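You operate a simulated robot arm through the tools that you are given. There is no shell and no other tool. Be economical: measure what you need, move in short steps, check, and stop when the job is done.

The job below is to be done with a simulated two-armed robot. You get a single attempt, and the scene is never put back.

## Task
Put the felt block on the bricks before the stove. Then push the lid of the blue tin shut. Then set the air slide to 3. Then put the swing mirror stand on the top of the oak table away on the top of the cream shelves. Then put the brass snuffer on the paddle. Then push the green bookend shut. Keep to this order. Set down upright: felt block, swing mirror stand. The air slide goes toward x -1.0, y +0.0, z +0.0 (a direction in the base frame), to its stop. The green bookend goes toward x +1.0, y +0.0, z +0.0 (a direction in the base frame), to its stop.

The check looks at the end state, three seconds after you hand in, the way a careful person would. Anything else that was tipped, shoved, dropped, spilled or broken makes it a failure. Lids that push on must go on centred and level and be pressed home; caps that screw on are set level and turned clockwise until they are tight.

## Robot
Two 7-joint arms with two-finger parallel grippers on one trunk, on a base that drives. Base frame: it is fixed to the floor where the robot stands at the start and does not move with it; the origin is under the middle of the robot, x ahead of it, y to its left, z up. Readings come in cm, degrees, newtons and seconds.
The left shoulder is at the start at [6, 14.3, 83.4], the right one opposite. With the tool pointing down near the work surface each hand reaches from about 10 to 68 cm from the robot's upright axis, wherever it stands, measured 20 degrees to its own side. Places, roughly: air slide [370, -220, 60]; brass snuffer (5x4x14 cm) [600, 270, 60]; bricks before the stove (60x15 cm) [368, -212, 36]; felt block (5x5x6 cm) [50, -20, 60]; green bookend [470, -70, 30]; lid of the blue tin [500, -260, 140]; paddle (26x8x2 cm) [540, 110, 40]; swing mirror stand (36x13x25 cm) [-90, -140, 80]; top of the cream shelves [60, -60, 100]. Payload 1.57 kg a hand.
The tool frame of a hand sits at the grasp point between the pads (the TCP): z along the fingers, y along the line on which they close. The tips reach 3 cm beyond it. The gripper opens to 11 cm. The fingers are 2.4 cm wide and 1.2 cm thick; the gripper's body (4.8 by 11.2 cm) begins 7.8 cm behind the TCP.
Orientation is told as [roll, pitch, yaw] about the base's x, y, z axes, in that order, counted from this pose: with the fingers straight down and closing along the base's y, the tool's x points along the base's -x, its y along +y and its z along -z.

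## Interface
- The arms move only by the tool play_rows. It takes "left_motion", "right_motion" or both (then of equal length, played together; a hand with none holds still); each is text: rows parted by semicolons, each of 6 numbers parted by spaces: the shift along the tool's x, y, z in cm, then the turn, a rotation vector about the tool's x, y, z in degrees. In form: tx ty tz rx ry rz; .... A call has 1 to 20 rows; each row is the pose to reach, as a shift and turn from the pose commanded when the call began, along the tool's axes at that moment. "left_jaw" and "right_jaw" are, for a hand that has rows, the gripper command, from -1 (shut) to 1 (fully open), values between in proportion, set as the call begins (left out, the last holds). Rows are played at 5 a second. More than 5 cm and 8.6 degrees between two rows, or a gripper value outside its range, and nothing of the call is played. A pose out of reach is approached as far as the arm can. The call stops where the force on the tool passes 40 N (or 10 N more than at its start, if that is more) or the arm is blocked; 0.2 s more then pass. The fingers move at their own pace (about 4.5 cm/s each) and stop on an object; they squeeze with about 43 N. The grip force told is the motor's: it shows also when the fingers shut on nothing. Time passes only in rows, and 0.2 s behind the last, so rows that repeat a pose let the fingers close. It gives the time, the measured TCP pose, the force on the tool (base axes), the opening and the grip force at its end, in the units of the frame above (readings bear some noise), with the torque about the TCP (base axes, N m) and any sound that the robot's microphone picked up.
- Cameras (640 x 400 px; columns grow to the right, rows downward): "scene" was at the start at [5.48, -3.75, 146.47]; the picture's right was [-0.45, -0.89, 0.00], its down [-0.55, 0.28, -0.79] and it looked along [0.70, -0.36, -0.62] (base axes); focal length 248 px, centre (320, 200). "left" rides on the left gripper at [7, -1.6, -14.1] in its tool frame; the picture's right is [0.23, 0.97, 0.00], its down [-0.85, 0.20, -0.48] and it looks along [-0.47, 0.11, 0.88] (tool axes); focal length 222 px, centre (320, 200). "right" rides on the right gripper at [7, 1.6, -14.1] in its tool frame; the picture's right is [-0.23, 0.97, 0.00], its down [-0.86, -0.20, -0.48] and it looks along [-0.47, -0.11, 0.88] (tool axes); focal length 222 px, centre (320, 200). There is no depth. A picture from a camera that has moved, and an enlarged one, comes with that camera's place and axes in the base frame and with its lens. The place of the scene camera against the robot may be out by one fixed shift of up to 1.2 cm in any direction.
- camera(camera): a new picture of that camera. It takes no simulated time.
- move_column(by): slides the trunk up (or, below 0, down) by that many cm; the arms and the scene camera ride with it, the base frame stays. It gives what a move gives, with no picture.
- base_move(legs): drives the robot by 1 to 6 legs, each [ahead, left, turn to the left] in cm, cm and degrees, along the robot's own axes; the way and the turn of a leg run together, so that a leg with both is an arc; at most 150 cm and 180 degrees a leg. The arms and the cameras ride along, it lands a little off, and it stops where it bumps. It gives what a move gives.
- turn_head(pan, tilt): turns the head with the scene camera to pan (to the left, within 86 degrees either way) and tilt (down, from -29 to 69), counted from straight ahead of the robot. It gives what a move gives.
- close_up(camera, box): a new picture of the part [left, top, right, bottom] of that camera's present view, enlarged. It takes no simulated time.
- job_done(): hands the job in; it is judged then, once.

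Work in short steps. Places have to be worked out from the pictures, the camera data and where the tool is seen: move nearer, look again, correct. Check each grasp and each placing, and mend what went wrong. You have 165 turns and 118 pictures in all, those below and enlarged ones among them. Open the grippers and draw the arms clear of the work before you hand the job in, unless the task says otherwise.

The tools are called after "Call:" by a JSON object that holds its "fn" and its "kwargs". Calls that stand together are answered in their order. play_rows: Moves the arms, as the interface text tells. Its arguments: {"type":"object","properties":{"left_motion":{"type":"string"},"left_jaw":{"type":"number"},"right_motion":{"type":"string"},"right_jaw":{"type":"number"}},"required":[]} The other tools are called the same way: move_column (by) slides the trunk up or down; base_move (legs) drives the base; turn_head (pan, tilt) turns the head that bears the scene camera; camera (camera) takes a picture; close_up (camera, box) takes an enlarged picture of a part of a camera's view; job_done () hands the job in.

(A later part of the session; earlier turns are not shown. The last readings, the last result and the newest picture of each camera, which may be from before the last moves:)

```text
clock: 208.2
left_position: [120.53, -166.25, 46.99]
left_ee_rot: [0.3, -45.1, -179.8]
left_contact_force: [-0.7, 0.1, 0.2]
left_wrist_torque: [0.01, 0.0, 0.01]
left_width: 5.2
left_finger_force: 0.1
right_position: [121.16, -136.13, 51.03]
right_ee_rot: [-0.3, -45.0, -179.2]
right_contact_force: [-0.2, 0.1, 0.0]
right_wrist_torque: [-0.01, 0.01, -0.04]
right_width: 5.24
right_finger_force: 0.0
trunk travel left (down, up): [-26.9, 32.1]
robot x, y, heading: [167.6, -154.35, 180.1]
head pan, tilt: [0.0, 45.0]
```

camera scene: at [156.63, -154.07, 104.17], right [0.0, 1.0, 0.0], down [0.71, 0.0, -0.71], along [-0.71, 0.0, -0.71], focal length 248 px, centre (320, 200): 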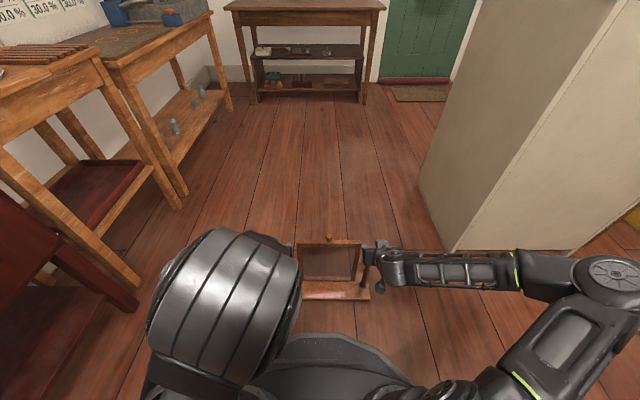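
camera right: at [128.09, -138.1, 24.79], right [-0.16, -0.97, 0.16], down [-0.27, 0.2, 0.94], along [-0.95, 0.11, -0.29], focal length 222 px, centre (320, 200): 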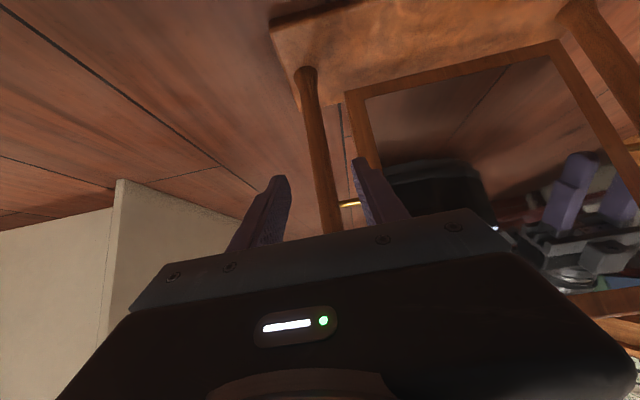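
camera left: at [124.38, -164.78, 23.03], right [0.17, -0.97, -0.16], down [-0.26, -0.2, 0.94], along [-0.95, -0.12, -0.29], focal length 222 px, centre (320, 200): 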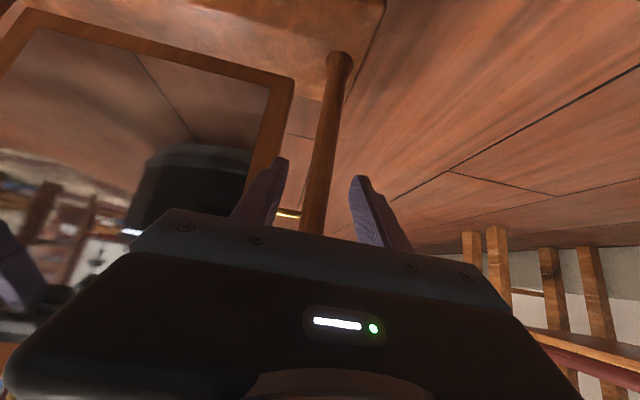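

Now both hands go down to the pre-pose from this better posture.

Call:
{"fn": "play_rows", "kwargs": {"left_motion": "1.75 0.1 2.8 0 0 0; 3.5 0.2 5.6 0 0 0; 5.25 0.4 8.4 0 0 0; 7 0.6 11.2 0 0 0; 8.75 0.8 14 0 0 0; 10.5 0.9 16.9 0 0 0; 12.2 1 19.7 0 0 0; 14 1 22.5 0 0 0; 14 1 22.5 0 0 0", "right_motion": "2 0 3.2 0 0 0; 4 0 6.4 0 0 0; 6.1 0.1 9.6 0 0 0; 8.1 0.1 12.9 0 0 0; 10.2 0.2 16.1 0 0 0; 12.2 0.2 19.3 0 0 0; 14.3 0.2 22.6 0 0 0; 16.3 0.2 25.8 0 0 0; 16.3 0.2 25.8 0 0 0"}}

Call:
{"fn": "camera", "kwargs": {"camera": "scene"}}

```text
clock: 210.2
left_position: [118.89, -162.95, 41.21]
left_ee_rot: [0.2, -45.0, -179.7]
left_contact_force: [-0.3, -0.2, 0.2]
left_wrist_torque: [0.01, 0.02, 0.0]
left_width: 5.23
left_finger_force: 0.1
left hand out of reach, approached as far as the arm can: row 2, 3, 4, 5, 6, 7, 8, 9
right_position: [110.23, -129.13, 25.12]
right_ee_rot: [4.1, -41.4, -179.2]
right_contact_force: [-0.5, 0.2, 0.2]
right_wrist_torque: [0.0, 0.0, 0.0]
right_width: 5.25
right_finger_force: 0.0
right hand out of reach, approached as far as the arm can: row 1, 2, 3, 4, 5, 6, 7, 8, 9
trunk travel left (down, up): [-26.9, 32.1]
robot x, y, heading: [167.95, -154.1, 180.0]
head pan, tilt: [0.0, 45.0]
```

```text
37 pictures are left
camera scene: at [163.6, -154.08, 129.17], right [0.0, 1.0, 0.0], down [0.71, 0.0, -0.71], along [-0.71, 0.0, -0.71], focal length 248 px, centre (320, 200)
```

scene: 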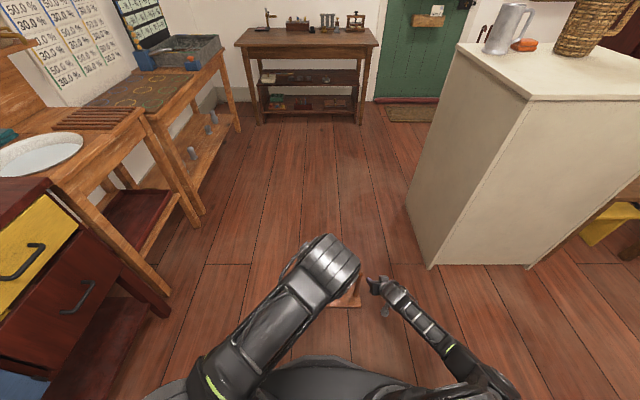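

Forward-tilted hands can't reach this low from a raised trunk. A gentler 33° tilt with the trunk low should work; I raise the hands clear, reset tilt, and lower the trunk again.

Call:
{"fn": "play_rows", "kwargs": {"left_motion": "-1 0 -2 0 3 0; -2 1 -4 0 6 0; -3 2 -6 0 9 0; -3 3 -6 0 12 0; -3 3.5 -6 0 12 0; -3 3.5 -6 0 12 0", "right_motion": "-1.6 0 -3.5 0.7 1.4 0; -3.3 1 -7 1.4 2.8 0; -5 2 -10.5 2 4.2 0; -6.6 4 -14 2.7 5.6 0; -8.2 6 -17.5 3.4 7 0; -9.9 7 -21.2 4.1 8.4 0"}}

Call:
{"fn": "move_column", "kwargs": {"by": -25}}

Call:
{"fn": "camera", "kwargs": {"camera": "scene"}}

```text
clock: 211.6
left_position: [120.67, -166.99, 47.49]
left_ee_rot: [0.4, -33.0, -179.7]
left_contact_force: [-0.6, -0.3, -0.7]
left_wrist_torque: [-0.01, -0.02, 0.01]
left_width: 5.23
left_finger_force: 0.1
right_position: [116.76, -134.73, 47.91]
right_ee_rot: [-0.3, -32.8, -179.0]
right_contact_force: [0.5, -0.5, -0.1]
right_wrist_torque: [-0.02, -0.02, 0.02]
right_width: 5.22
right_finger_force: 0.0
trunk travel left (down, up): [-26.9, 32.1]
robot x, y, heading: [168.12, -154.22, 179.9]
head pan, tilt: [0.0, 45.0]
```

```text
clock: 214.2
left_position: [120.71, -166.96, 22.51]
left_ee_rot: [0.4, -33.2, -179.7]
left_contact_force: [0.0, -0.3, -0.1]
left_wrist_torque: [-0.03, 0.01, -0.01]
left_width: 5.27
left_finger_force: 0.1
right_position: [116.82, -134.75, 22.97]
right_ee_rot: [-0.3, -32.8, -178.7]
right_contact_force: [0.4, 0.3, -0.4]
right_wrist_torque: [-0.01, 0.02, -0.03]
right_width: 5.25
right_finger_force: 0.0
trunk travel left (down, up): [-1.9, 57.1]
robot x, y, heading: [168.08, -154.23, 180.1]
head pan, tilt: [0.0, 45.0]
```

```text
36 pictures are left
camera scene: at [163.6, -154.07, 104.17], right [0.0, 1.0, 0.0], down [0.71, 0.0, -0.71], along [-0.71, 0.0, -0.71], focal length 248 px, centre (320, 200)
```

scene: 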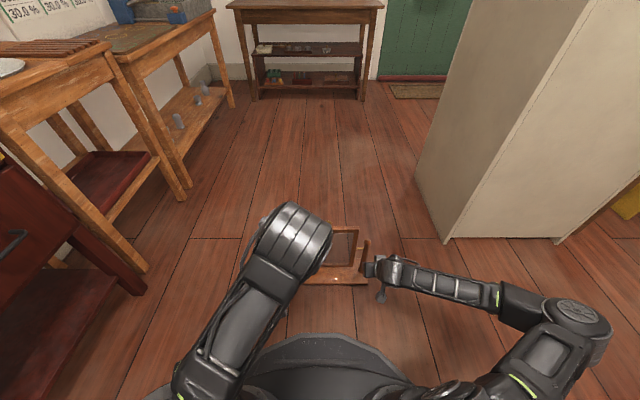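

Both are at 33° tilt. I go to a pre-pose just in front of the posts.

Call:
{"fn": "play_rows", "kwargs": {"left_motion": "-0.6 0.1 3.3 0 0 0; -1.2 0.3 6.6 0 0 0; -1.7 0.4 9.7 0 0 0; -1.7 0.4 9.7 0 0 0", "right_motion": "0.6 0.5 2.7 0 0 0; 1.2 1 5.4 0 0 0; 1.85 1.5 8 0 0 0; 1.85 1.5 8 0 0 0"}}

Call:
{"fn": "camera", "kwargs": {"camera": "left"}}

Call:
{"fn": "camera", "kwargs": {"camera": "right"}}

```text
clock: 215.2
left_position: [114.51, -166.85, 16.71]
left_ee_rot: [0.3, -33.0, -179.8]
left_contact_force: [0.4, 0.8, -0.3]
left_wrist_torque: [0.02, -0.03, -0.02]
left_width: 5.22
left_finger_force: 0.2
left hand out of reach, approached as far as the arm can: row 3, 4
right_position: [114.01, -136.43, 15.16]
right_ee_rot: [-0.4, -32.8, -178.8]
right_contact_force: [0.0, 0.2, 0.0]
right_wrist_torque: [-0.01, -0.01, 0.02]
right_width: 5.26
right_finger_force: 0.1
trunk travel left (down, up): [-1.9, 57.1]
robot x, y, heading: [168.18, -154.21, 180.1]
head pan, tilt: [0.0, 45.0]
```

```text
35 pictures are left
camera left: at [128.06, -165.04, 24.87], right [0.2, -0.97, -0.12], down [-0.45, -0.2, 0.87], along [-0.87, -0.12, -0.48], focal length 222 px, centre (320, 200)
```

left: 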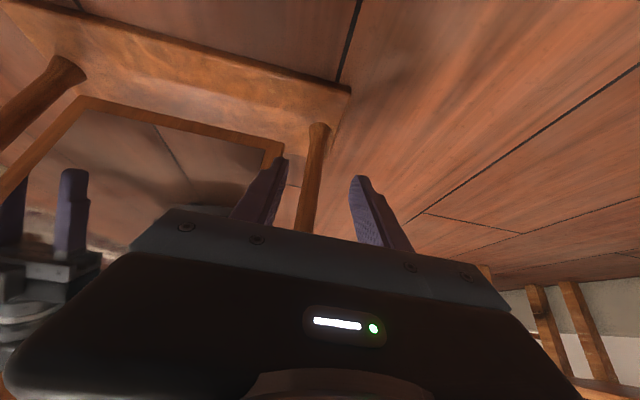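

```text
34 pictures are left
camera right: at [127.57, -137.92, 23.16], right [-0.17, -0.98, 0.12], down [-0.46, 0.19, 0.87], along [-0.87, 0.09, -0.48], focal length 222 px, centre (320, 200)
```

right: 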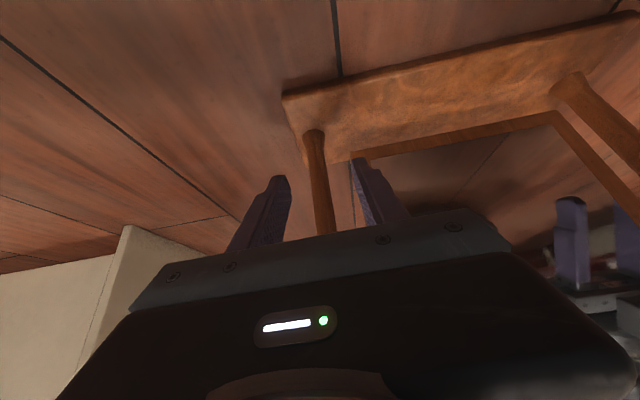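

Left is at z 16.7 (its limit), right z 15.2; both are fine for the post. I slide both straight forward onto the posts.

Call:
{"fn": "play_rows", "kwargs": {"left_motion": "-1.5 0.2 1 0 0 0; -3 0.3 2 0 0 0; -4.5 0.3 2.9 0 0 0; -6 0.3 3.9 0 0 0; -6 0.3 3.9 0 0 0", "right_motion": "-1.4 0 0.9 0 0 0; -2.8 0 1.8 0 0 0; -4.2 0 2.7 0 0 0; -5.6 0 3.6 0 0 0; -5.6 0 3.6 0 0 0"}}

Call:
{"fn": "camera", "kwargs": {"camera": "left"}}

```text
clock: 216.4
left_position: [109.21, -166.05, 19.36]
left_ee_rot: [0.4, -33.0, -179.7]
left_contact_force: [-0.2, 0.4, -0.2]
left_wrist_torque: [0.03, 0.01, -0.01]
left_width: 5.23
left_finger_force: 0.1
left hand out of reach, approached as far as the arm can: row 1, 2, 3, 4, 5
right_position: [107.28, -136.43, 15.13]
right_ee_rot: [-0.2, -32.8, -178.7]
right_contact_force: [3.4, 0.1, 1.0]
right_wrist_torque: [-0.06, -0.06, 0.12]
right_width: 5.13
right_finger_force: 0.0
trunk travel left (down, up): [-1.9, 57.1]
robot x, y, heading: [167.94, -154.03, 180.1]
head pan, tilt: [0.0, 45.0]
```

```text
33 pictures are left
camera left: at [122.83, -164.26, 27.43], right [0.2, -0.97, -0.12], down [-0.45, -0.2, 0.87], along [-0.87, -0.12, -0.48], focal length 222 px, centre (320, 200)
```

left: 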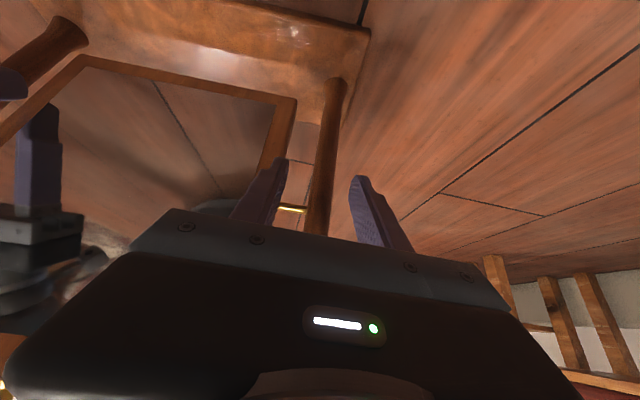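

The left arm's elbow is folded inside, limiting it. I lift the left hand high and outward with the tool straight down to let the elbow swing out, then look.

Call:
{"fn": "play_rows", "kwargs": {"left_motion": "-1.5 0 -3.5 0 0 0; -2 0 -8 0 3 0; -2.5 1 -12 0 7 0; -3 2 -16 0 11 0; -3.3 4 -20 0 15 0; -3.6 6 -24 0 19 0; -3.9 8 -28 0 23 0; -4.2 10 -32 0 27 0; -4.2 12 -36 0 30 0; -4.2 14 -40 0 33 0; -4.2 16 -40 0 33 0; -4.2 18 -40 0 33 0"}}

Call:
{"fn": "camera", "kwargs": {"camera": "scene"}}

```text
clock: 219.0
left_position: [127.69, -183.72, 55.39]
left_ee_rot: [0.2, -0.2, -179.6]
left_contact_force: [1.0, 0.5, -0.4]
left_wrist_torque: [0.01, -0.04, 0.0]
left_width: 5.23
left_finger_force: 0.1
right_position: [107.25, -136.35, 15.21]
right_ee_rot: [-0.3, -32.9, -178.8]
right_contact_force: [1.8, 0.4, 2.1]
right_wrist_torque: [-0.07, -0.04, 0.06]
right_width: 5.24
right_finger_force: 0.2
trunk travel left (down, up): [-1.9, 57.1]
robot x, y, heading: [167.65, -154.52, 179.9]
head pan, tilt: [0.0, 45.0]
```

```text
32 pictures are left
camera scene: at [163.62, -154.06, 104.17], right [0.0, 1.0, 0.0], down [0.71, 0.0, -0.71], along [-0.71, 0.0, -0.71], focal length 248 px, centre (320, 200)
```

scene: 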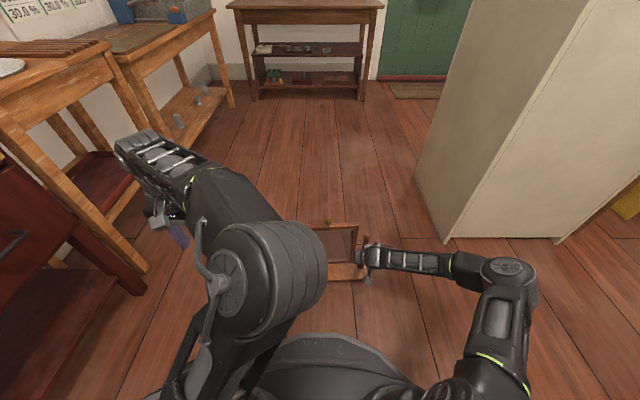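

The elbow is still high inside. I bring the hand inward across the centre, near the body, which in the start pose kept the elbow out.

Call:
{"fn": "play_rows", "kwargs": {"left_motion": "1 -4 0 0 0 0; 2 -8 0 0 0 0; 3 -12 0 0 0 0; 4 -16 0 0 0 0; 4 -20 0 0 0 0; 4 -24 0 0 0 0; 4 -28 0 0 0 0; 4 -32 0 0 0 0; 4 -36 0 0 0 0; 4 -40 0 0 0 0; 4 -40 4 0 0 0; 4 -40 8 0 0 0; 4 -36 12 0 0 0"}}

Call:
{"fn": "camera", "kwargs": {"camera": "scene"}}

```text
refused: row 13 steps farther than a row can; nothing moved
```

```text
31 pictures are left
camera scene: at [163.62, -154.06, 104.17], right [0.0, 1.0, 0.0], down [0.71, 0.0, -0.71], along [-0.71, 0.0, -0.71], focal length 248 px, centre (320, 200)
```

scene: 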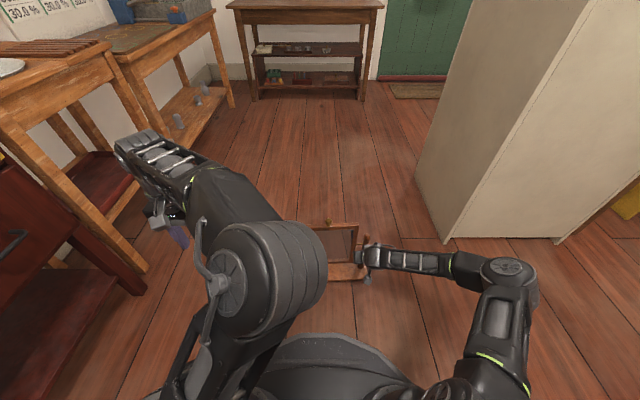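

Better idea: carry the stand with the right hand by the brass knob on top of the frame (at about [105.9, -151.6, 33.8]); the stand then hangs stably below, and a tilted hand reaches high enough. I retract the right hand, raise it and bring it behind the knob with 50° tilt.

Call:
{"fn": "play_rows", "kwargs": {"right_motion": "3.8 0 -2.5 0 0 0; 7.5 0 -4.9 0 0 0; 5 0 -9 0 0 0; 2.5 0 -13 0 0 0; 0 0 -17 0 0 0; -2.5 0 -21 0 0 0; -5 0 -25 0 0 0; -7.5 1 -29 0 -3 0; -9.6 3 -33 0 -6 0; -9.6 7 -33 0 -9 0; -9.6 11 -33 0 -13 0; -9.6 15.2 -33 0 -17 0; -9.6 15.2 -33 0 -17 0", "right_jaw": 0.1}}

```text
clock: 221.8
left_position: [127.71, -183.71, 55.2]
left_ee_rot: [0.3, -0.1, -179.6]
left_contact_force: [0.2, 0.3, -0.6]
left_wrist_torque: [-0.02, 0.0, 0.04]
left_width: 5.23
left_finger_force: 0.0
right_position: [117.38, -151.73, 48.22]
right_ee_rot: [-0.3, -50.0, -178.6]
right_contact_force: [0.4, 0.0, 0.5]
right_wrist_torque: [0.0, 0.01, 0.0]
right_width: 6.06
right_finger_force: 0.1
trunk travel left (down, up): [-1.9, 57.1]
robot x, y, heading: [167.7, -154.01, 179.8]
head pan, tilt: [0.0, 45.0]
```

The right hand is in place; I look at the knob through its camera.

Call:
{"fn": "camera", "kwargs": {"camera": "right"}}

```text
30 pictures are left
camera right: at [132.63, -153.18, 51.88], right [-0.13, -0.98, 0.17], down [-0.19, 0.19, 0.96], along [-0.97, 0.09, -0.21], focal length 222 px, centre (320, 200)
```

right: 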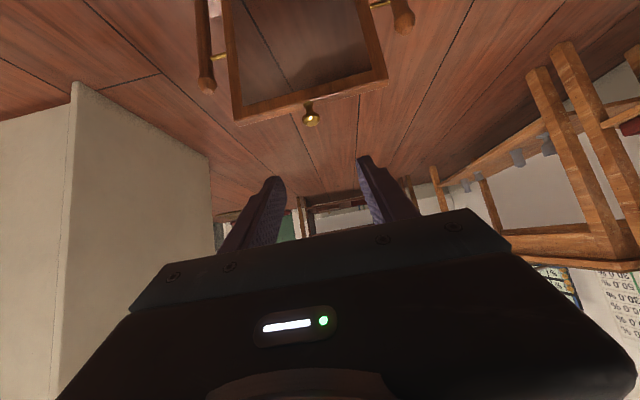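

Knob head is at about (105.9, -151.5, 34.8). I advance to it along the fingers and close.

Call:
{"fn": "play_rows", "kwargs": {"right_motion": "1 -0.2 3.5 0 0 0; 2 -0.4 7 0 0 0; 2.85 -0.45 10.5 0 0 0; 2.85 -0.45 13 0 0 0; 2.85 -0.45 15.6 0 0 0; 2.85 -0.45 15.6 0 0 0"}}

Call:
{"fn": "camera", "kwargs": {"camera": "right"}}

```text
clock: 223.2
left_position: [127.66, -183.79, 55.17]
left_ee_rot: [0.3, -0.2, -179.6]
left_contact_force: [0.1, 0.6, 0.3]
left_wrist_torque: [-0.02, 0.0, 0.02]
left_width: 5.25
left_finger_force: 0.1
right_position: [107.31, -151.36, 35.84]
right_ee_rot: [-0.4, -49.9, -178.8]
right_contact_force: [0.1, -0.2, -0.1]
right_wrist_torque: [0.03, 0.0, -0.03]
right_width: 6.03
right_finger_force: 0.0
trunk travel left (down, up): [-1.9, 57.1]
robot x, y, heading: [167.77, -154.14, 180.2]
head pan, tilt: [0.0, 45.0]
```

```text
29 pictures are left
camera right: at [122.64, -152.78, 39.58], right [-0.13, -0.98, 0.17], down [-0.19, 0.19, 0.96], along [-0.97, 0.09, -0.21], focal length 222 px, centre (320, 200)
```

right: 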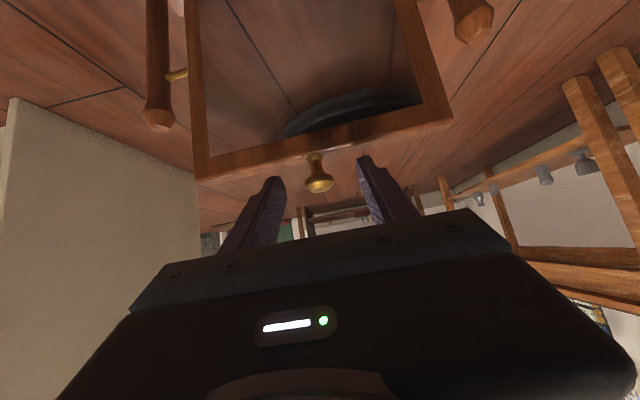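

The knob sits between the fingertips. I close the right hand.

Call:
{"fn": "play_rows", "kwargs": {"right_motion": "0 0 0 0 0 0; 0 0 0 0 0 0; 0 0 0 0 0 0; 0 0 0 0 0 0; 0 0 0 0 0 0; 0 0 0 0 0 0", "right_jaw": -1}}

Call:
{"fn": "move_column", "kwargs": {"by": 3}}

Call:
{"fn": "camera", "kwargs": {"camera": "right"}}

```text
clock: 224.6
left_position: [127.75, -183.65, 55.17]
left_ee_rot: [0.2, -0.1, -179.6]
left_contact_force: [-0.3, 0.4, 0.4]
left_wrist_torque: [0.02, -0.01, -0.01]
left_width: 5.25
left_finger_force: 0.0
right_position: [107.24, -151.34, 35.91]
right_ee_rot: [-0.4, -49.9, -178.7]
right_contact_force: [-1.1, 4.6, 0.7]
right_wrist_torque: [0.0, 0.11, -0.22]
right_width: 2.54
right_finger_force: 37.1
trunk travel left (down, up): [-1.9, 57.1]
robot x, y, heading: [168.13, -154.43, 180.1]
head pan, tilt: [0.0, 45.0]
```

```text
clock: 225.3
left_position: [127.62, -183.67, 58.08]
left_ee_rot: [0.1, 0.0, -179.6]
left_contact_force: [-0.1, 0.6, -0.4]
left_wrist_torque: [-0.02, -0.02, -0.01]
left_width: 5.23
left_finger_force: 0.0
right_position: [107.34, -151.13, 38.82]
right_ee_rot: [-0.3, -49.7, -178.7]
right_contact_force: [0.5, -0.4, -11.1]
right_wrist_torque: [-0.01, -0.32, -0.01]
right_width: 2.55
right_finger_force: 36.1
trunk travel left (down, up): [-4.9, 54.1]
robot x, y, heading: [168.05, -154.09, 180.1]
head pan, tilt: [0.0, 45.0]
```

```text
28 pictures are left
camera right: at [122.67, -152.79, 42.53], right [-0.13, -0.98, 0.17], down [-0.19, 0.19, 0.96], along [-0.97, 0.09, -0.21], focal length 222 px, centre (320, 200)
```

right: 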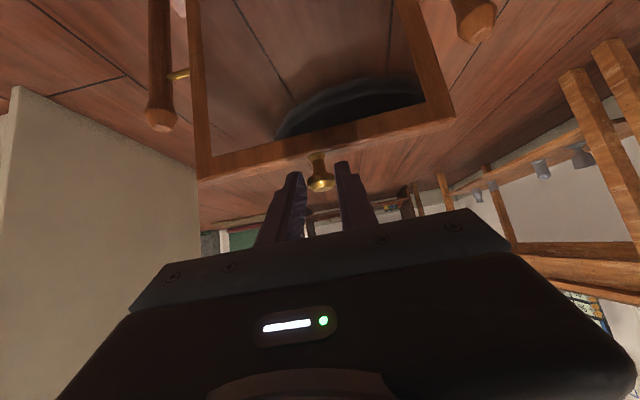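

The stand hangs from the knob (11 N). I raise the trunk fully, then the right hand.

Call:
{"fn": "move_column", "kwargs": {"by": 40}}

Call:
{"fn": "move_column", "kwargs": {"by": 14}}

Call:
{"fn": "play_rows", "kwargs": {"right_motion": "-2.3 0 -1.9 0 0 0; -4.6 0 -3.9 0 0 0; -6.9 0 -5.8 0 0 0; -9.2 0 -7.7 0 0 0; -11.5 0 -9.6 0 0 0; -13.8 0 -11.6 0 0 0; -16.1 0 -13.5 0 0 0; -18.4 0 -15.4 0 0 0; -20.7 0 -17.4 0 0 0; -23 0 -19.3 0 0 0; -25.3 0 -21.2 0 0 0; -27.6 0 -23.1 0 0 0; -29.9 0 -25.1 0 0 0; -32.2 0 -27 0 0 0; -34.5 0 -28.9 0 0 0; -36 0 -30.2 0 0 0; -36 0 -30.2 0 0 0"}}

```text
clock: 229.2
left_position: [127.69, -183.69, 98.18]
left_ee_rot: [0.1, 0.0, -179.6]
left_contact_force: [0.2, 0.5, -0.7]
left_wrist_torque: [0.0, -0.02, 0.01]
left_width: 5.21
left_finger_force: 0.2
right_position: [107.34, -151.18, 78.86]
right_ee_rot: [-0.4, -49.8, -178.7]
right_contact_force: [0.7, 0.3, -11.3]
right_wrist_torque: [-0.01, -0.31, -0.04]
right_width: 2.51
right_finger_force: 36.9
trunk travel left (down, up): [-44.9, 14.1]
robot x, y, heading: [167.97, -154.11, 180.2]
head pan, tilt: [0.0, 45.0]
```

```text
clock: 230.8
left_position: [127.55, -183.7, 112.2]
left_ee_rot: [0.2, 0.0, -179.6]
left_contact_force: [-0.3, 0.5, 0.6]
left_wrist_torque: [-0.01, -0.02, -0.03]
left_width: 5.24
left_finger_force: 0.0
right_position: [107.29, -151.29, 92.8]
right_ee_rot: [-0.2, -49.7, -178.8]
right_contact_force: [-0.2, 0.3, -11.2]
right_wrist_torque: [-0.01, -0.29, 0.03]
right_width: 2.55
right_finger_force: 36.8
trunk travel left (down, up): [-58.9, 0.1]
robot x, y, heading: [167.77, -154.34, 180.2]
head pan, tilt: [0.0, 45.0]
```

```text
clock: 234.4
left_position: [127.6, -183.75, 112.05]
left_ee_rot: [0.2, 0.0, -179.6]
left_contact_force: [-0.7, -0.2, -0.1]
left_wrist_torque: [-0.01, -0.02, 0.01]
left_width: 5.25
left_finger_force: 0.1
right_position: [107.12, -151.23, 139.86]
right_ee_rot: [-0.4, -49.8, -178.8]
right_contact_force: [0.2, -0.3, -9.6]
right_wrist_torque: [0.02, -0.3, 0.02]
right_width: 2.55
right_finger_force: 37.0
trunk travel left (down, up): [-58.9, 0.1]
robot x, y, heading: [168.05, -154.34, 179.9]
head pan, tilt: [0.0, 45.0]
```

Stand bottom is now at about z 104. I raise 3 cm more, strafe right 88 cm behind the shelves, then look.

Call:
{"fn": "play_rows", "kwargs": {"right_motion": "-1.1 0 -1 0 0 0; -2.3 0 -1.9 0 0 0; -2.3 0 -1.9 0 0 0"}}

Call:
{"fn": "base_move", "kwargs": {"legs": [[0, -88, 0]]}}

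Call:
{"fn": "turn_head", "kwargs": {"pan": 0, "tilt": 30}}

Call:
{"fn": "camera", "kwargs": {"camera": "scene"}}

```text
clock: 235.2
left_position: [127.65, -183.69, 112.14]
left_ee_rot: [0.3, 0.0, -179.6]
left_contact_force: [0.7, 0.5, -0.6]
left_wrist_torque: [0.0, 0.0, 0.01]
left_width: 5.21
left_finger_force: 0.2
right_position: [107.09, -151.37, 142.99]
right_ee_rot: [-0.4, -49.8, -178.7]
right_contact_force: [-0.8, -0.6, -9.3]
right_wrist_torque: [-0.04, -0.3, 0.02]
right_width: 2.54
right_finger_force: 36.3
trunk travel left (down, up): [-58.9, 0.1]
robot x, y, heading: [167.87, -153.78, 179.9]
head pan, tilt: [0.0, 45.0]
```

```text
clock: 239.9
left_position: [127.51, -95.11, 112.25]
left_ee_rot: [0.1, 0.0, -179.0]
left_contact_force: [0.3, 0.0, -0.5]
left_wrist_torque: [-0.05, 0.01, 0.02]
left_width: 5.25
left_finger_force: 0.0
right_position: [106.62, -62.92, 142.84]
right_ee_rot: [-0.3, -49.8, -178.2]
right_contact_force: [0.3, 0.4, -10.6]
right_wrist_torque: [0.01, -0.32, -0.03]
right_width: 2.53
right_finger_force: 36.6
trunk travel left (down, up): [-58.9, 0.1]
robot x, y, heading: [167.32, -65.02, -179.5]
head pan, tilt: [0.0, 45.0]
```

```text
clock: 240.7
left_position: [127.51, -95.17, 112.07]
left_ee_rot: [0.2, 0.0, -179.1]
left_contact_force: [-0.3, -0.6, -0.2]
left_wrist_torque: [-0.01, 0.0, 0.0]
left_width: 5.25
left_finger_force: 0.0
right_position: [106.64, -63.0, 142.93]
right_ee_rot: [-0.4, -49.6, -178.1]
right_contact_force: [-0.1, -0.7, -10.3]
right_wrist_torque: [-0.02, -0.32, 0.01]
right_width: 2.53
right_finger_force: 36.4
trunk travel left (down, up): [-58.9, 0.1]
robot x, y, heading: [167.38, -65.29, -179.2]
head pan, tilt: [0.0, 30.0]
```

```text
27 pictures are left
camera scene: at [162.13, -65.2, 163.41], right [-0.01, 1.0, 0.0], down [0.5, 0.01, -0.87], along [-0.87, -0.01, -0.5], focal length 248 px, centre (320, 200)
```

scene: 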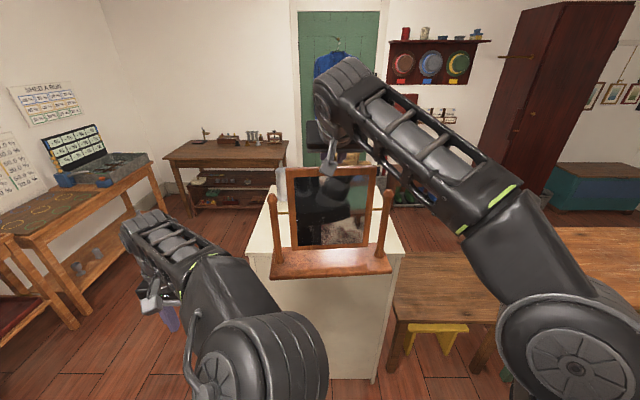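

The shelf back edge is at x ≈ 95, y -91.5 to -34.5, matching z 101, and the stand is centred at y -63. I drive 22 cm ahead so it is over x ≈ 83.

Call:
{"fn": "base_move", "kwargs": {"legs": [[22, 0, 0]]}}

Call:
{"fn": "turn_head", "kwargs": {"pan": 0, "tilt": 42}}

Call:
{"fn": "camera", "kwargs": {"camera": "scene"}}

```text
clock: 242.4
left_position: [105.43, -95.21, 112.16]
left_ee_rot: [0.2, 0.0, -179.1]
left_contact_force: [0.1, 0.5, -0.9]
left_wrist_torque: [-0.02, -0.05, 0.01]
left_width: 5.23
left_finger_force: 0.1
right_position: [84.68, -63.04, 142.77]
right_ee_rot: [-0.3, -49.7, -178.3]
right_contact_force: [0.2, 0.2, -10.9]
right_wrist_torque: [-0.01, -0.25, 0.01]
right_width: 2.53
right_finger_force: 36.8
trunk travel left (down, up): [-58.9, 0.1]
robot x, y, heading: [145.56, -65.56, -179.6]
head pan, tilt: [0.0, 30.0]
```

```text
clock: 243.1
left_position: [105.56, -95.26, 112.15]
left_ee_rot: [0.3, 0.1, -179.2]
left_contact_force: [-0.4, 0.0, 0.5]
left_wrist_torque: [-0.01, 0.0, 0.01]
left_width: 5.26
left_finger_force: 0.2
right_position: [84.78, -62.97, 142.91]
right_ee_rot: [-0.4, -49.6, -178.3]
right_contact_force: [0.8, -0.7, -10.3]
right_wrist_torque: [0.01, -0.29, -0.01]
right_width: 2.49
right_finger_force: 36.9
trunk travel left (down, up): [-58.9, 0.1]
robot x, y, heading: [145.88, -65.33, -179.5]
head pan, tilt: [0.0, 42.0]
```

```text
26 pictures are left
camera scene: at [140.96, -65.34, 161.6], right [-0.01, 1.0, 0.0], down [0.67, 0.0, -0.74], along [-0.74, -0.01, -0.67], focal length 248 px, centre (320, 200)
```

scene: 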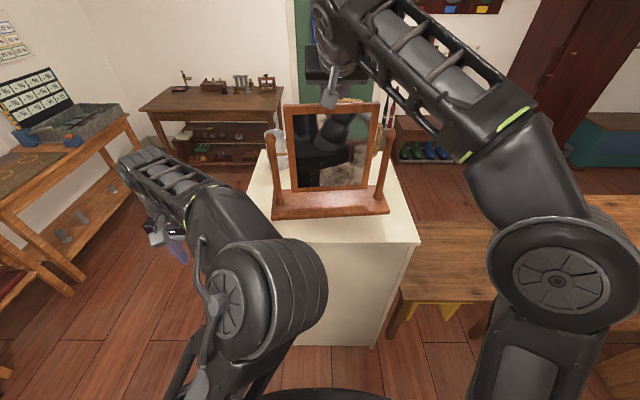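

The stand is over the free rear strip. I lower 4.5 cm first.

Call:
{"fn": "play_rows", "kwargs": {"right_motion": "1.2 0 1 0 0 0; 2.3 0 1.9 0 0 0; 3.1 0 2.6 0 0 0; 3.45 0 2.9 0 0 0; 3.45 0 2.9 0 0 0"}}

Call:
{"fn": "play_rows", "kwargs": {"right_motion": "0.2 0 0.17 0 0 0; 0.4 0 0.34 0 0 0; 0.6 0 0.5 0 0 0; 0.6 0 0.5 0 0 0"}}

Call:
{"fn": "close_up", "kwargs": {"camera": "scene", "box": [240, 90, 440, 250]}}

```text
clock: 244.3
left_position: [105.43, -95.25, 112.22]
left_ee_rot: [0.1, 0.1, -179.2]
left_contact_force: [0.3, 0.3, 0.4]
left_wrist_torque: [0.03, -0.02, 0.02]
left_width: 5.24
left_finger_force: 0.1
right_position: [84.96, -62.93, 138.39]
right_ee_rot: [-0.4, -49.8, -178.4]
right_contact_force: [-0.4, 0.5, -9.3]
right_wrist_torque: [0.04, -0.3, 0.04]
right_width: 2.53
right_finger_force: 37.0
trunk travel left (down, up): [-58.9, 0.1]
robot x, y, heading: [145.39, -65.44, -179.6]
head pan, tilt: [0.0, 42.0]
```

```text
clock: 245.3
left_position: [105.6, -95.24, 112.14]
left_ee_rot: [0.1, 0.0, -179.2]
left_contact_force: [-0.4, -0.4, -0.2]
left_wrist_torque: [0.0, -0.01, 0.04]
left_width: 5.23
left_finger_force: 0.0
right_position: [84.8, -62.89, 137.6]
right_ee_rot: [-0.5, -49.7, -178.2]
right_contact_force: [0.5, -0.2, -10.6]
right_wrist_torque: [-0.01, -0.34, 0.02]
right_width: 2.53
right_finger_force: 37.0
trunk travel left (down, up): [-58.9, 0.1]
robot x, y, heading: [145.77, -65.63, -179.5]
head pan, tilt: [0.0, 42.0]
```

```text
2.50 times, centred on (340, 170) of scene
camera zoom: at [140.93, -65.35, 161.59], right [-0.01, 1.0, 0.0], down [0.67, 0.0, -0.74], along [-0.74, -0.01, -0.67], focal length 621 px, centre (270, 275)
```

zoom: 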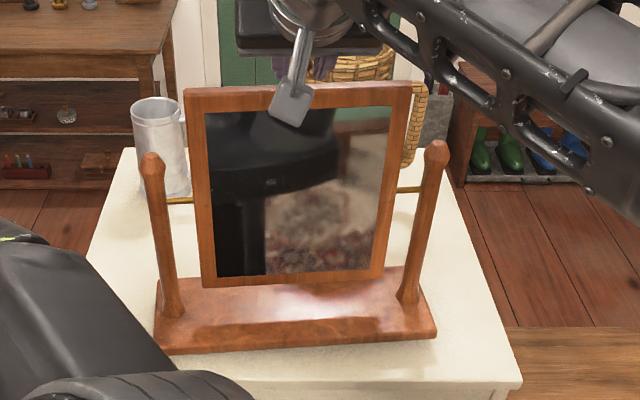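

It looks level over the top with margins all round. I continue down in 0.2 cm steps until the weight comes off.

Call:
{"fn": "play_rows", "kwargs": {"right_motion": "0.15 0 0.13 0 0 0; 0.3 0 0.26 0 0 0; 0.46 0 0.39 0 0 0; 0.6 0 0.5 0 0 0; 0.6 0 0.5 0 0 0"}}

```text
clock: 246.5
left_position: [105.52, -95.25, 112.19]
left_ee_rot: [0.2, 0.0, -179.2]
left_contact_force: [0.2, -0.1, -0.2]
left_wrist_torque: [0.0, 0.0, 0.02]
left_width: 5.25
left_finger_force: 0.0
right_position: [84.76, -62.98, 136.86]
right_ee_rot: [-0.4, -49.8, -178.3]
right_contact_force: [-0.5, 0.4, -10.6]
right_wrist_torque: [0.01, -0.3, 0.02]
right_width: 2.5
right_finger_force: 36.9
trunk travel left (down, up): [-58.9, 0.1]
robot x, y, heading: [145.7, -65.47, -179.3]
head pan, tilt: [0.0, 42.0]
```

Call:
{"fn": "play_rows", "kwargs": {"right_motion": "0.15 0 0.13 0 0 0; 0.3 0 0.26 0 0 0; 0.46 0 0.39 0 0 0; 0.6 0 0.5 0 0 0; 0.75 0 0.63 0 0 0; 0.75 0 0.63 0 0 0"}}

```text
clock: 247.9
left_position: [105.53, -95.15, 112.19]
left_ee_rot: [0.2, 0.0, -179.2]
left_contact_force: [-0.1, 0.4, -0.6]
left_wrist_torque: [-0.02, 0.03, 0.03]
left_width: 5.23
left_finger_force: 0.1
right_position: [84.76, -62.95, 136.07]
right_ee_rot: [-0.3, -50.0, -178.2]
right_contact_force: [-1.4, -1.0, -1.8]
right_wrist_torque: [-0.02, -0.17, -0.13]
right_width: 2.46
right_finger_force: 36.3
trunk travel left (down, up): [-58.9, 0.1]
robot x, y, heading: [145.45, -65.12, -179.4]
head pan, tilt: [0.0, 42.0]
```

Nearly all the weight is off at z 136.1. I go 0.15 cm further and check visually.

Call:
{"fn": "play_rows", "kwargs": {"right_motion": "0.12 0 0.1 0 0 0; 0.12 0 0.1 0 0 0"}}

Call:
{"fn": "close_up", "kwargs": {"camera": "scene", "box": [240, 90, 440, 250]}}

```text
clock: 248.5
left_position: [105.47, -95.31, 112.13]
left_ee_rot: [0.1, -0.1, -179.2]
left_contact_force: [1.1, 0.7, 0.0]
left_wrist_torque: [-0.01, -0.01, -0.01]
left_width: 5.21
left_finger_force: 0.1
right_position: [84.89, -63.06, 136.09]
right_ee_rot: [-0.2, -50.1, -178.3]
right_contact_force: [-5.2, 0.6, 8.7]
right_wrist_torque: [-0.01, 0.71, -0.09]
right_width: 2.52
right_finger_force: 37.0
trunk travel left (down, up): [-58.9, 0.1]
robot x, y, heading: [145.73, -65.11, -179.7]
head pan, tilt: [0.0, 42.0]
```

```text
2.50 times, centred on (340, 170) of scene
camera zoom: at [141.04, -65.36, 161.61], right [-0.01, 1.0, 0.0], down [0.67, 0.0, -0.74], along [-0.74, -0.01, -0.67], focal length 621 px, centre (270, 275)
```

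zoom: 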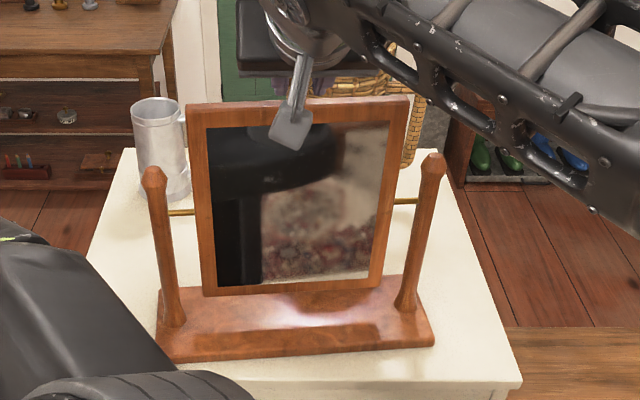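

The stand stands on the shelf top, level. I open the right hand and withdraw along the fingers.

Call:
{"fn": "play_rows", "kwargs": {"right_motion": "0 0 0 0 0 0; 0 0 0 0 0 0; 0 0 0 0 0 0; 0 0 -2 0 0 0; 0 0 -5 0 0 0; 0 0 -9 0 0 0; 0 0 -12 0 0 0", "right_jaw": 0.2}}

Call:
{"fn": "base_move", "kwargs": {"legs": [[-30, 0, 0]]}}

Call:
{"fn": "camera", "kwargs": {"camera": "scene"}}

```text
clock: 250.1
left_position: [105.5, -95.34, 112.34]
left_ee_rot: [0.2, -0.1, -179.2]
left_contact_force: [-0.2, 0.2, 0.0]
left_wrist_torque: [0.02, -0.01, -0.02]
left_width: 5.2
left_finger_force: 0.0
right_position: [94.09, -62.77, 143.7]
right_ee_rot: [-0.4, -49.7, -178.3]
right_contact_force: [0.0, -0.7, 0.0]
right_wrist_torque: [-0.03, -0.02, 0.01]
right_width: 6.62
right_finger_force: 0.0
trunk travel left (down, up): [-58.9, 0.1]
robot x, y, heading: [145.41, -65.74, -179.7]
head pan, tilt: [0.0, 42.0]
```

```text
clock: 252.2
left_position: [135.75, -94.97, 112.33]
left_ee_rot: [0.2, 0.0, -179.3]
left_contact_force: [0.7, -0.2, 0.3]
left_wrist_torque: [0.01, 0.02, 0.04]
left_width: 5.2
left_finger_force: 0.0
right_position: [124.42, -62.37, 143.61]
right_ee_rot: [-0.4, -49.8, -178.5]
right_contact_force: [0.6, 0.3, -0.5]
right_wrist_torque: [0.0, 0.02, 0.02]
right_width: 6.58
right_finger_force: 0.0
trunk travel left (down, up): [-58.9, 0.1]
robot x, y, heading: [176.03, -65.17, -179.8]
head pan, tilt: [0.0, 42.0]
```

```text
23 pictures are left
camera scene: at [171.3, -65.16, 161.6], right [0.0, 1.0, 0.0], down [0.67, 0.0, -0.74], along [-0.74, 0.0, -0.67], focal length 248 px, centre (320, 200)
```

scene: 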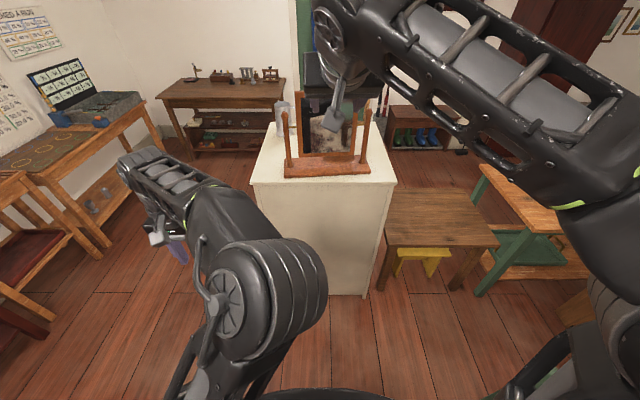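

The mirror is safely on the shelf. I tuck the right arm back to tool-down, then drive out along y ≈ -140 toward x ≈ 440.

Call:
{"fn": "play_rows", "kwargs": {"right_motion": "2.6 -2 0.7 0 4.2 0; 5.3 -4 1.4 0 8.4 0; 8 -6.2 2.1 0 12.6 0; 10.6 -8.3 2.9 0 16.8 0; 13.3 -10.4 3.6 0 21 0; 16 -12.5 4.3 0 25 0; 18.6 -14.6 5 0 29.2 0; 21.3 -16.7 5.7 0 33.4 0; 24 -18.7 6.4 0 37.5 0; 26.6 -20.8 7.2 0 41.7 0; 29.3 -23 7.9 0 45.8 0; 32 -25 8.6 0 50 0; 32 -25 8.6 0 50 0"}}

Call:
{"fn": "base_move", "kwargs": {"legs": [[0, 75, 0], [0, 0, 179.8], [145, 0, 0], [120, 0, 0]]}}

Call:
{"fn": "turn_head", "kwargs": {"pan": 60, "tilt": 22}}

Call:
{"fn": "camera", "kwargs": {"camera": "scene"}}

```text
clock: 254.9
left_position: [135.63, -95.03, 112.19]
left_ee_rot: [0.1, -0.1, -179.3]
left_contact_force: [-0.5, -0.4, -0.6]
left_wrist_torque: [-0.02, 0.02, 0.0]
left_width: 5.23
left_finger_force: 0.1
right_position: [137.92, -36.66, 113.76]
right_ee_rot: [-0.4, 0.3, -178.6]
right_contact_force: [-0.9, -0.5, -0.7]
right_wrist_torque: [0.03, 0.02, 0.0]
right_width: 6.58
right_finger_force: 0.0
trunk travel left (down, up): [-58.9, 0.1]
robot x, y, heading: [175.59, -65.37, -179.7]
head pan, tilt: [0.0, 42.0]
```

```text
clock: 278.8
left_position: [483.19, -125.46, 112.26]
left_ee_rot: [0.2, -0.1, -2.6]
left_contact_force: [0.3, 0.0, -0.5]
left_wrist_torque: [0.01, 0.02, -0.01]
left_width: 5.22
left_finger_force: 0.0
right_position: [477.51, -183.52, 113.85]
right_ee_rot: [-0.2, 0.2, -1.9]
right_contact_force: [0.1, -0.2, -0.2]
right_wrist_torque: [-0.02, -0.01, 0.01]
right_width: 6.59
right_finger_force: 0.1
trunk travel left (down, up): [-58.9, 0.1]
robot x, y, heading: [441.1, -152.81, -3.0]
head pan, tilt: [0.0, 42.0]
```

```text
clock: 280.1
left_position: [483.15, -125.56, 112.16]
left_ee_rot: [0.2, -0.1, -2.6]
left_contact_force: [0.1, -0.7, 0.5]
left_wrist_torque: [0.0, -0.01, 0.02]
left_width: 5.24
left_finger_force: 0.2
right_position: [477.57, -183.53, 113.7]
right_ee_rot: [-0.3, 0.2, -1.9]
right_contact_force: [1.0, -0.8, -0.1]
right_wrist_torque: [0.02, 0.03, 0.01]
right_width: 6.62
right_finger_force: 0.1
trunk travel left (down, up): [-58.9, 0.1]
robot x, y, heading: [441.34, -153.17, -2.9]
head pan, tilt: [60.0, 22.0]
```

```text
22 pictures are left
camera scene: at [444.23, -144.79, 164.71], right [0.84, -0.55, 0.0], down [-0.2, -0.31, -0.93], along [0.51, 0.78, -0.37], focal length 248 px, centre (320, 200)
```

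scene: 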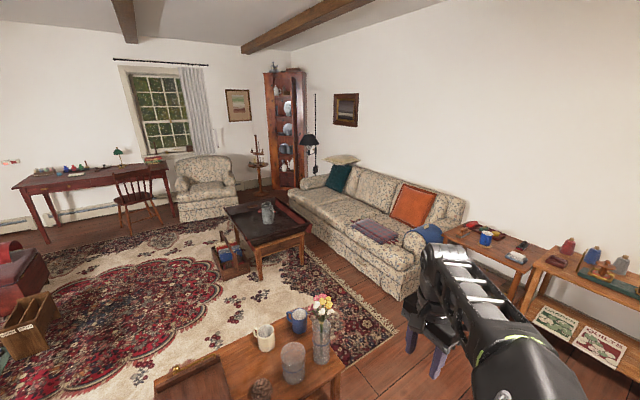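

I have the layout: coffee table (paddle) at x 503–565, y 51–155; snuffer on the small stand in the far corner; near table at x 425–498. I go round east of the near table first.

Call:
{"fn": "base_move", "kwargs": {"legs": [[0, 0, 92.9], [0, -107, 0], [140, 0, 0]]}}

Call:
{"fn": "turn_head", "kwargs": {"pan": 15, "tilt": 25}}

Call:
{"fn": "camera", "kwargs": {"camera": "scene"}}

```text
clock: 296.2
left_position: [530.2, 26.25, 112.18]
left_ee_rot: [0.2, -0.1, 86.3]
left_contact_force: [-0.2, -0.3, -0.2]
left_wrist_torque: [-0.02, 0.0, 0.02]
left_width: 5.24
left_finger_force: 0.1
right_position: [587.95, 19.53, 113.8]
right_ee_rot: [-0.3, 0.2, 86.9]
right_contact_force: [0.6, 0.5, 0.4]
right_wrist_torque: [-0.01, 0.01, -0.02]
right_width: 6.63
right_finger_force: 0.1
trunk travel left (down, up): [-58.9, 0.1]
robot x, y, heading: [556.59, -16.15, 85.7]
head pan, tilt: [60.0, 22.0]
```

```text
clock: 297.3
left_position: [530.22, 26.23, 112.26]
left_ee_rot: [0.2, -0.1, 86.3]
left_contact_force: [0.6, 0.2, -0.3]
left_wrist_torque: [0.0, 0.02, 0.02]
left_width: 5.24
left_finger_force: 0.0
right_position: [588.09, 19.42, 113.81]
right_ee_rot: [-0.3, 0.2, 87.0]
right_contact_force: [0.4, -0.2, 0.0]
right_wrist_torque: [-0.05, 0.01, -0.01]
right_width: 6.59
right_finger_force: 0.1
trunk travel left (down, up): [-58.9, 0.1]
robot x, y, heading: [556.7, -15.94, 85.8]
head pan, tilt: [15.0, 25.0]
```

```text
21 pictures are left
camera scene: at [555.49, -9.89, 164.23], right [0.98, 0.19, 0.0], down [0.08, -0.41, -0.91], along [-0.17, 0.89, -0.42], focal length 248 px, centre (320, 200)
```

scene: 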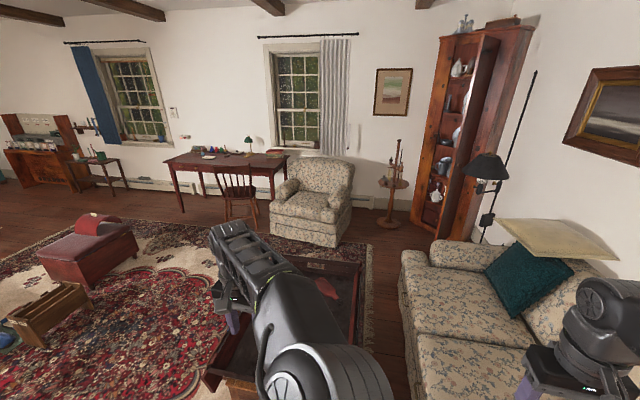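

The gap between sofa and coffee table is too narrow, but there is ~70 cm between the coffee table and armchair. I go west, then north to y ≈ 185.

Call:
{"fn": "base_move", "kwargs": {"legs": [[0, 0, 4.2], [0, 125, 0], [145, 0, 0], [57, 0, 0], [0, 0, -90]]}}

Call:
{"fn": "turn_head", "kwargs": {"pan": 0, "tilt": 40}}

Call:
{"fn": "camera", "kwargs": {"camera": "scene"}}

```text
clock: 317.5
left_position: [470.26, 218.29, 112.23]
left_ee_rot: [0.2, 0.0, 2.6]
left_contact_force: [0.4, 0.2, 0.2]
left_wrist_torque: [0.0, -0.01, 0.0]
left_width: 5.23
left_finger_force: 0.1
right_position: [470.02, 160.01, 113.76]
right_ee_rot: [-0.2, 0.2, 3.2]
right_contact_force: [-0.1, -0.1, 0.4]
right_wrist_torque: [-0.03, 0.01, -0.01]
right_width: 6.6
right_finger_force: 0.1
trunk travel left (down, up): [-58.9, 0.1]
robot x, y, heading: [430.98, 186.89, 2.2]
head pan, tilt: [15.0, 25.0]
```

```text
clock: 318.3
left_position: [470.36, 218.36, 112.23]
left_ee_rot: [0.2, -0.2, 2.6]
left_contact_force: [-0.5, -0.4, -0.5]
left_wrist_torque: [-0.01, -0.01, -0.04]
left_width: 5.22
left_finger_force: 0.1
right_position: [469.94, 159.98, 113.78]
right_ee_rot: [-0.2, 0.2, 3.2]
right_contact_force: [-0.3, -0.4, -0.3]
right_wrist_torque: [0.0, 0.01, -0.04]
right_width: 6.59
right_finger_force: 0.1
trunk travel left (down, up): [-58.9, 0.1]
robot x, y, heading: [431.06, 187.24, 2.5]
head pan, tilt: [0.0, 40.0]
```

```text
20 pictures are left
camera scene: at [437.51, 187.67, 161.9], right [0.04, -1.0, 0.0], down [-0.64, -0.02, -0.77], along [0.77, 0.03, -0.64], focal length 248 px, centre (320, 200)
```

scene: 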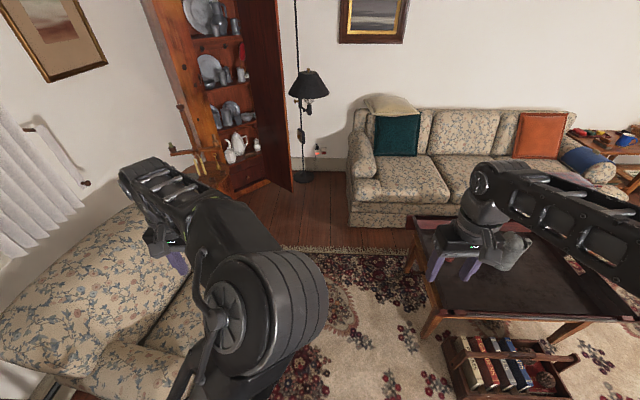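

The coffee table's north edge is at y ≈ 131 and the armchair begins near y 225, so there is room. I drive along y ≈ 188, then turn toward the small stand in the corner.

Call:
{"fn": "base_move", "kwargs": {"legs": [[0, 0, -2.4], [121, 3, 0], [0, 0, 50], [30, 0, 0], [0, 0, 16]]}}

Call:
{"fn": "turn_head", "kwargs": {"pan": 0, "tilt": 45}}

Call:
{"fn": "camera", "kwargs": {"camera": "scene"}}

```text
clock: 322.1
left_position: [530.02, 217.15, 112.1]
left_ee_rot: [0.3, 0.1, 1.0]
left_contact_force: [0.4, -0.1, 0.1]
left_wrist_torque: [0.0, 0.08, 0.07]
left_width: 5.22
left_finger_force: 0.0
right_position: [527.93, 159.03, 113.7]
right_ee_rot: [-0.3, 0.4, 1.5]
right_contact_force: [0.9, -0.1, -0.6]
right_wrist_torque: [0.0, 0.08, -0.03]
right_width: 6.62
right_finger_force: 0.1
trunk travel left (down, up): [-58.9, 0.1]
robot x, y, heading: [489.35, 187.49, 0.5]
head pan, tilt: [0.0, 40.0]
stopped in leg 2: the robot was blocked; the commanded pose is now the measured one
```

```text
clock: 322.8
left_position: [529.47, 217.47, 112.21]
left_ee_rot: [0.2, -0.1, 1.1]
left_contact_force: [-0.4, 0.5, 1.1]
left_wrist_torque: [0.02, -0.02, 0.02]
left_width: 5.25
left_finger_force: 0.0
right_position: [527.45, 159.13, 113.83]
right_ee_rot: [-0.3, 0.2, 1.5]
right_contact_force: [0.2, 0.0, 0.6]
right_wrist_torque: [0.0, -0.04, 0.0]
right_width: 6.61
right_finger_force: 0.0
trunk travel left (down, up): [-58.9, 0.1]
robot x, y, heading: [489.77, 187.85, 0.6]
head pan, tilt: [0.0, 45.0]
```

```text
19 pictures are left
camera scene: at [495.51, 187.75, 161.17], right [0.01, -1.0, 0.0], down [-0.71, -0.01, -0.71], along [0.71, 0.01, -0.71], focal length 248 px, centre (320, 200)
```

scene: 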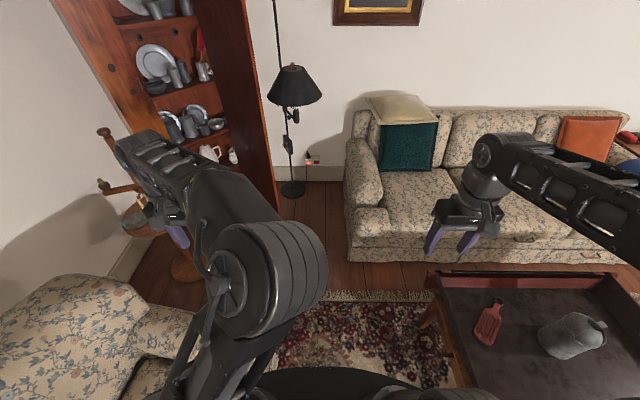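

Blocked at x 489 — probably the armchair front at the left. The paddle (red) is visible on the coffee table at about (538, 110). I back 5, shift right 20 and go on.

Call:
{"fn": "base_move", "kwargs": {"legs": [[-5, 0, -0.6], [0, -19, 0], [68, 0, 0]]}}

```text
clock: 328.2
left_position: [592.55, 198.45, 112.24]
left_ee_rot: [0.3, -0.1, 0.8]
left_contact_force: [-0.1, 0.6, -0.4]
left_wrist_torque: [0.0, 0.02, -0.04]
left_width: 5.22
left_finger_force: 0.1
right_position: [590.11, 140.06, 113.81]
right_ee_rot: [-0.2, 0.3, 1.4]
right_contact_force: [0.6, -0.5, -0.2]
right_wrist_torque: [-0.02, 0.0, -0.03]
right_width: 6.58
right_finger_force: 0.0
trunk travel left (down, up): [-58.9, 0.1]
robot x, y, heading: [552.08, 168.57, 0.1]
head pan, tilt: [0.0, 45.0]
```

Through the gap. I turn to face the corner stand and move up to it.

Call:
{"fn": "base_move", "kwargs": {"legs": [[0, 0, 66], [40, 0, 0]]}}

Call:
{"fn": "camera", "kwargs": {"camera": "scene"}}

```text
clock: 333.6
left_position: [556.92, 254.85, 112.23]
left_ee_rot: [0.2, -0.1, 67.5]
left_contact_force: [-0.4, -0.4, -0.3]
left_wrist_torque: [0.01, -0.04, -0.01]
left_width: 5.23
left_finger_force: 0.0
right_position: [609.54, 229.9, 113.77]
right_ee_rot: [-0.3, 0.2, 68.0]
right_contact_force: [0.3, 0.0, 0.5]
right_wrist_torque: [0.01, 0.02, 0.01]
right_width: 6.61
right_finger_force: 0.1
trunk travel left (down, up): [-58.9, 0.1]
robot x, y, heading: [568.59, 206.39, 67.0]
head pan, tilt: [0.0, 45.0]
```

```text
18 pictures are left
camera scene: at [571.2, 211.28, 161.16], right [0.92, -0.39, 0.0], down [-0.28, -0.65, -0.71], along [0.28, 0.65, -0.71], focal length 248 px, centre (320, 200)
```

scene: 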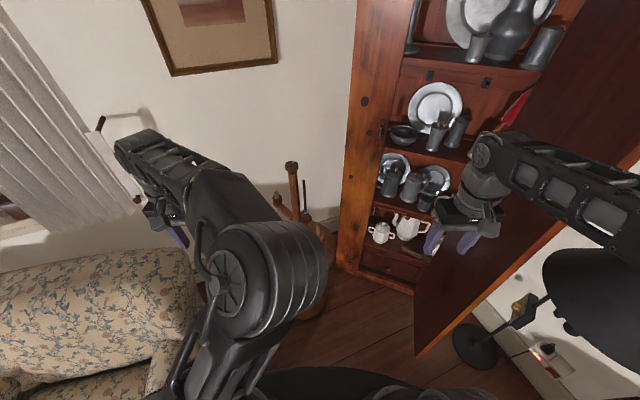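

The left arm hides the stand; I move the left hand out to the left and back, then look again closely.

Call:
{"fn": "play_rows", "kwargs": {"left_motion": "2 4 0 0 0 0; 4 8 0 0 0 0; 6 12 0 0 0 0; 8 16 0 0 0 0; 10 20 0 0 0 0; 12 24 0 0 0 0"}}

Call:
{"fn": "close_up", "kwargs": {"camera": "scene", "box": [200, 130, 400, 310]}}

```text
clock: 335.0
left_position: [529.85, 252.82, 112.09]
left_ee_rot: [0.1, -0.2, 67.6]
left_contact_force: [-0.5, -0.2, 0.4]
left_wrist_torque: [0.02, -0.07, 0.05]
left_width: 5.23
left_finger_force: 0.0
right_position: [609.45, 229.71, 113.99]
right_ee_rot: [-0.3, 0.1, 68.2]
right_contact_force: [0.1, 0.2, 0.0]
right_wrist_torque: [-0.02, -0.03, 0.01]
right_width: 6.6
right_finger_force: 0.0
trunk travel left (down, up): [-58.9, 0.1]
robot x, y, heading: [568.4, 206.26, 67.1]
head pan, tilt: [0.0, 45.0]
```

```text
2.22 times, centred on (300, 220) of scene
camera zoom: at [570.96, 211.15, 161.17], right [0.92, -0.39, 0.0], down [-0.27, -0.65, -0.71], along [0.28, 0.65, -0.71], focal length 552 px, centre (364, 156)
```

zoom: 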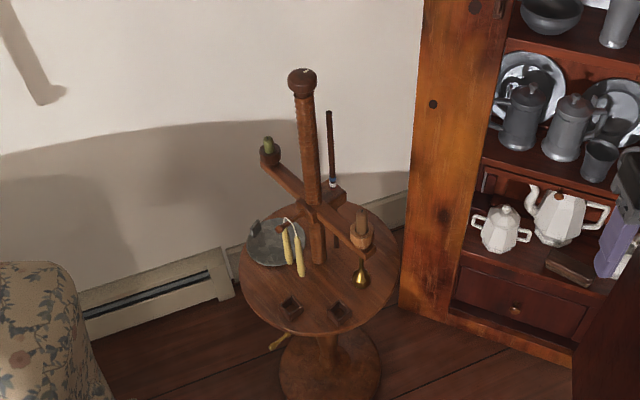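

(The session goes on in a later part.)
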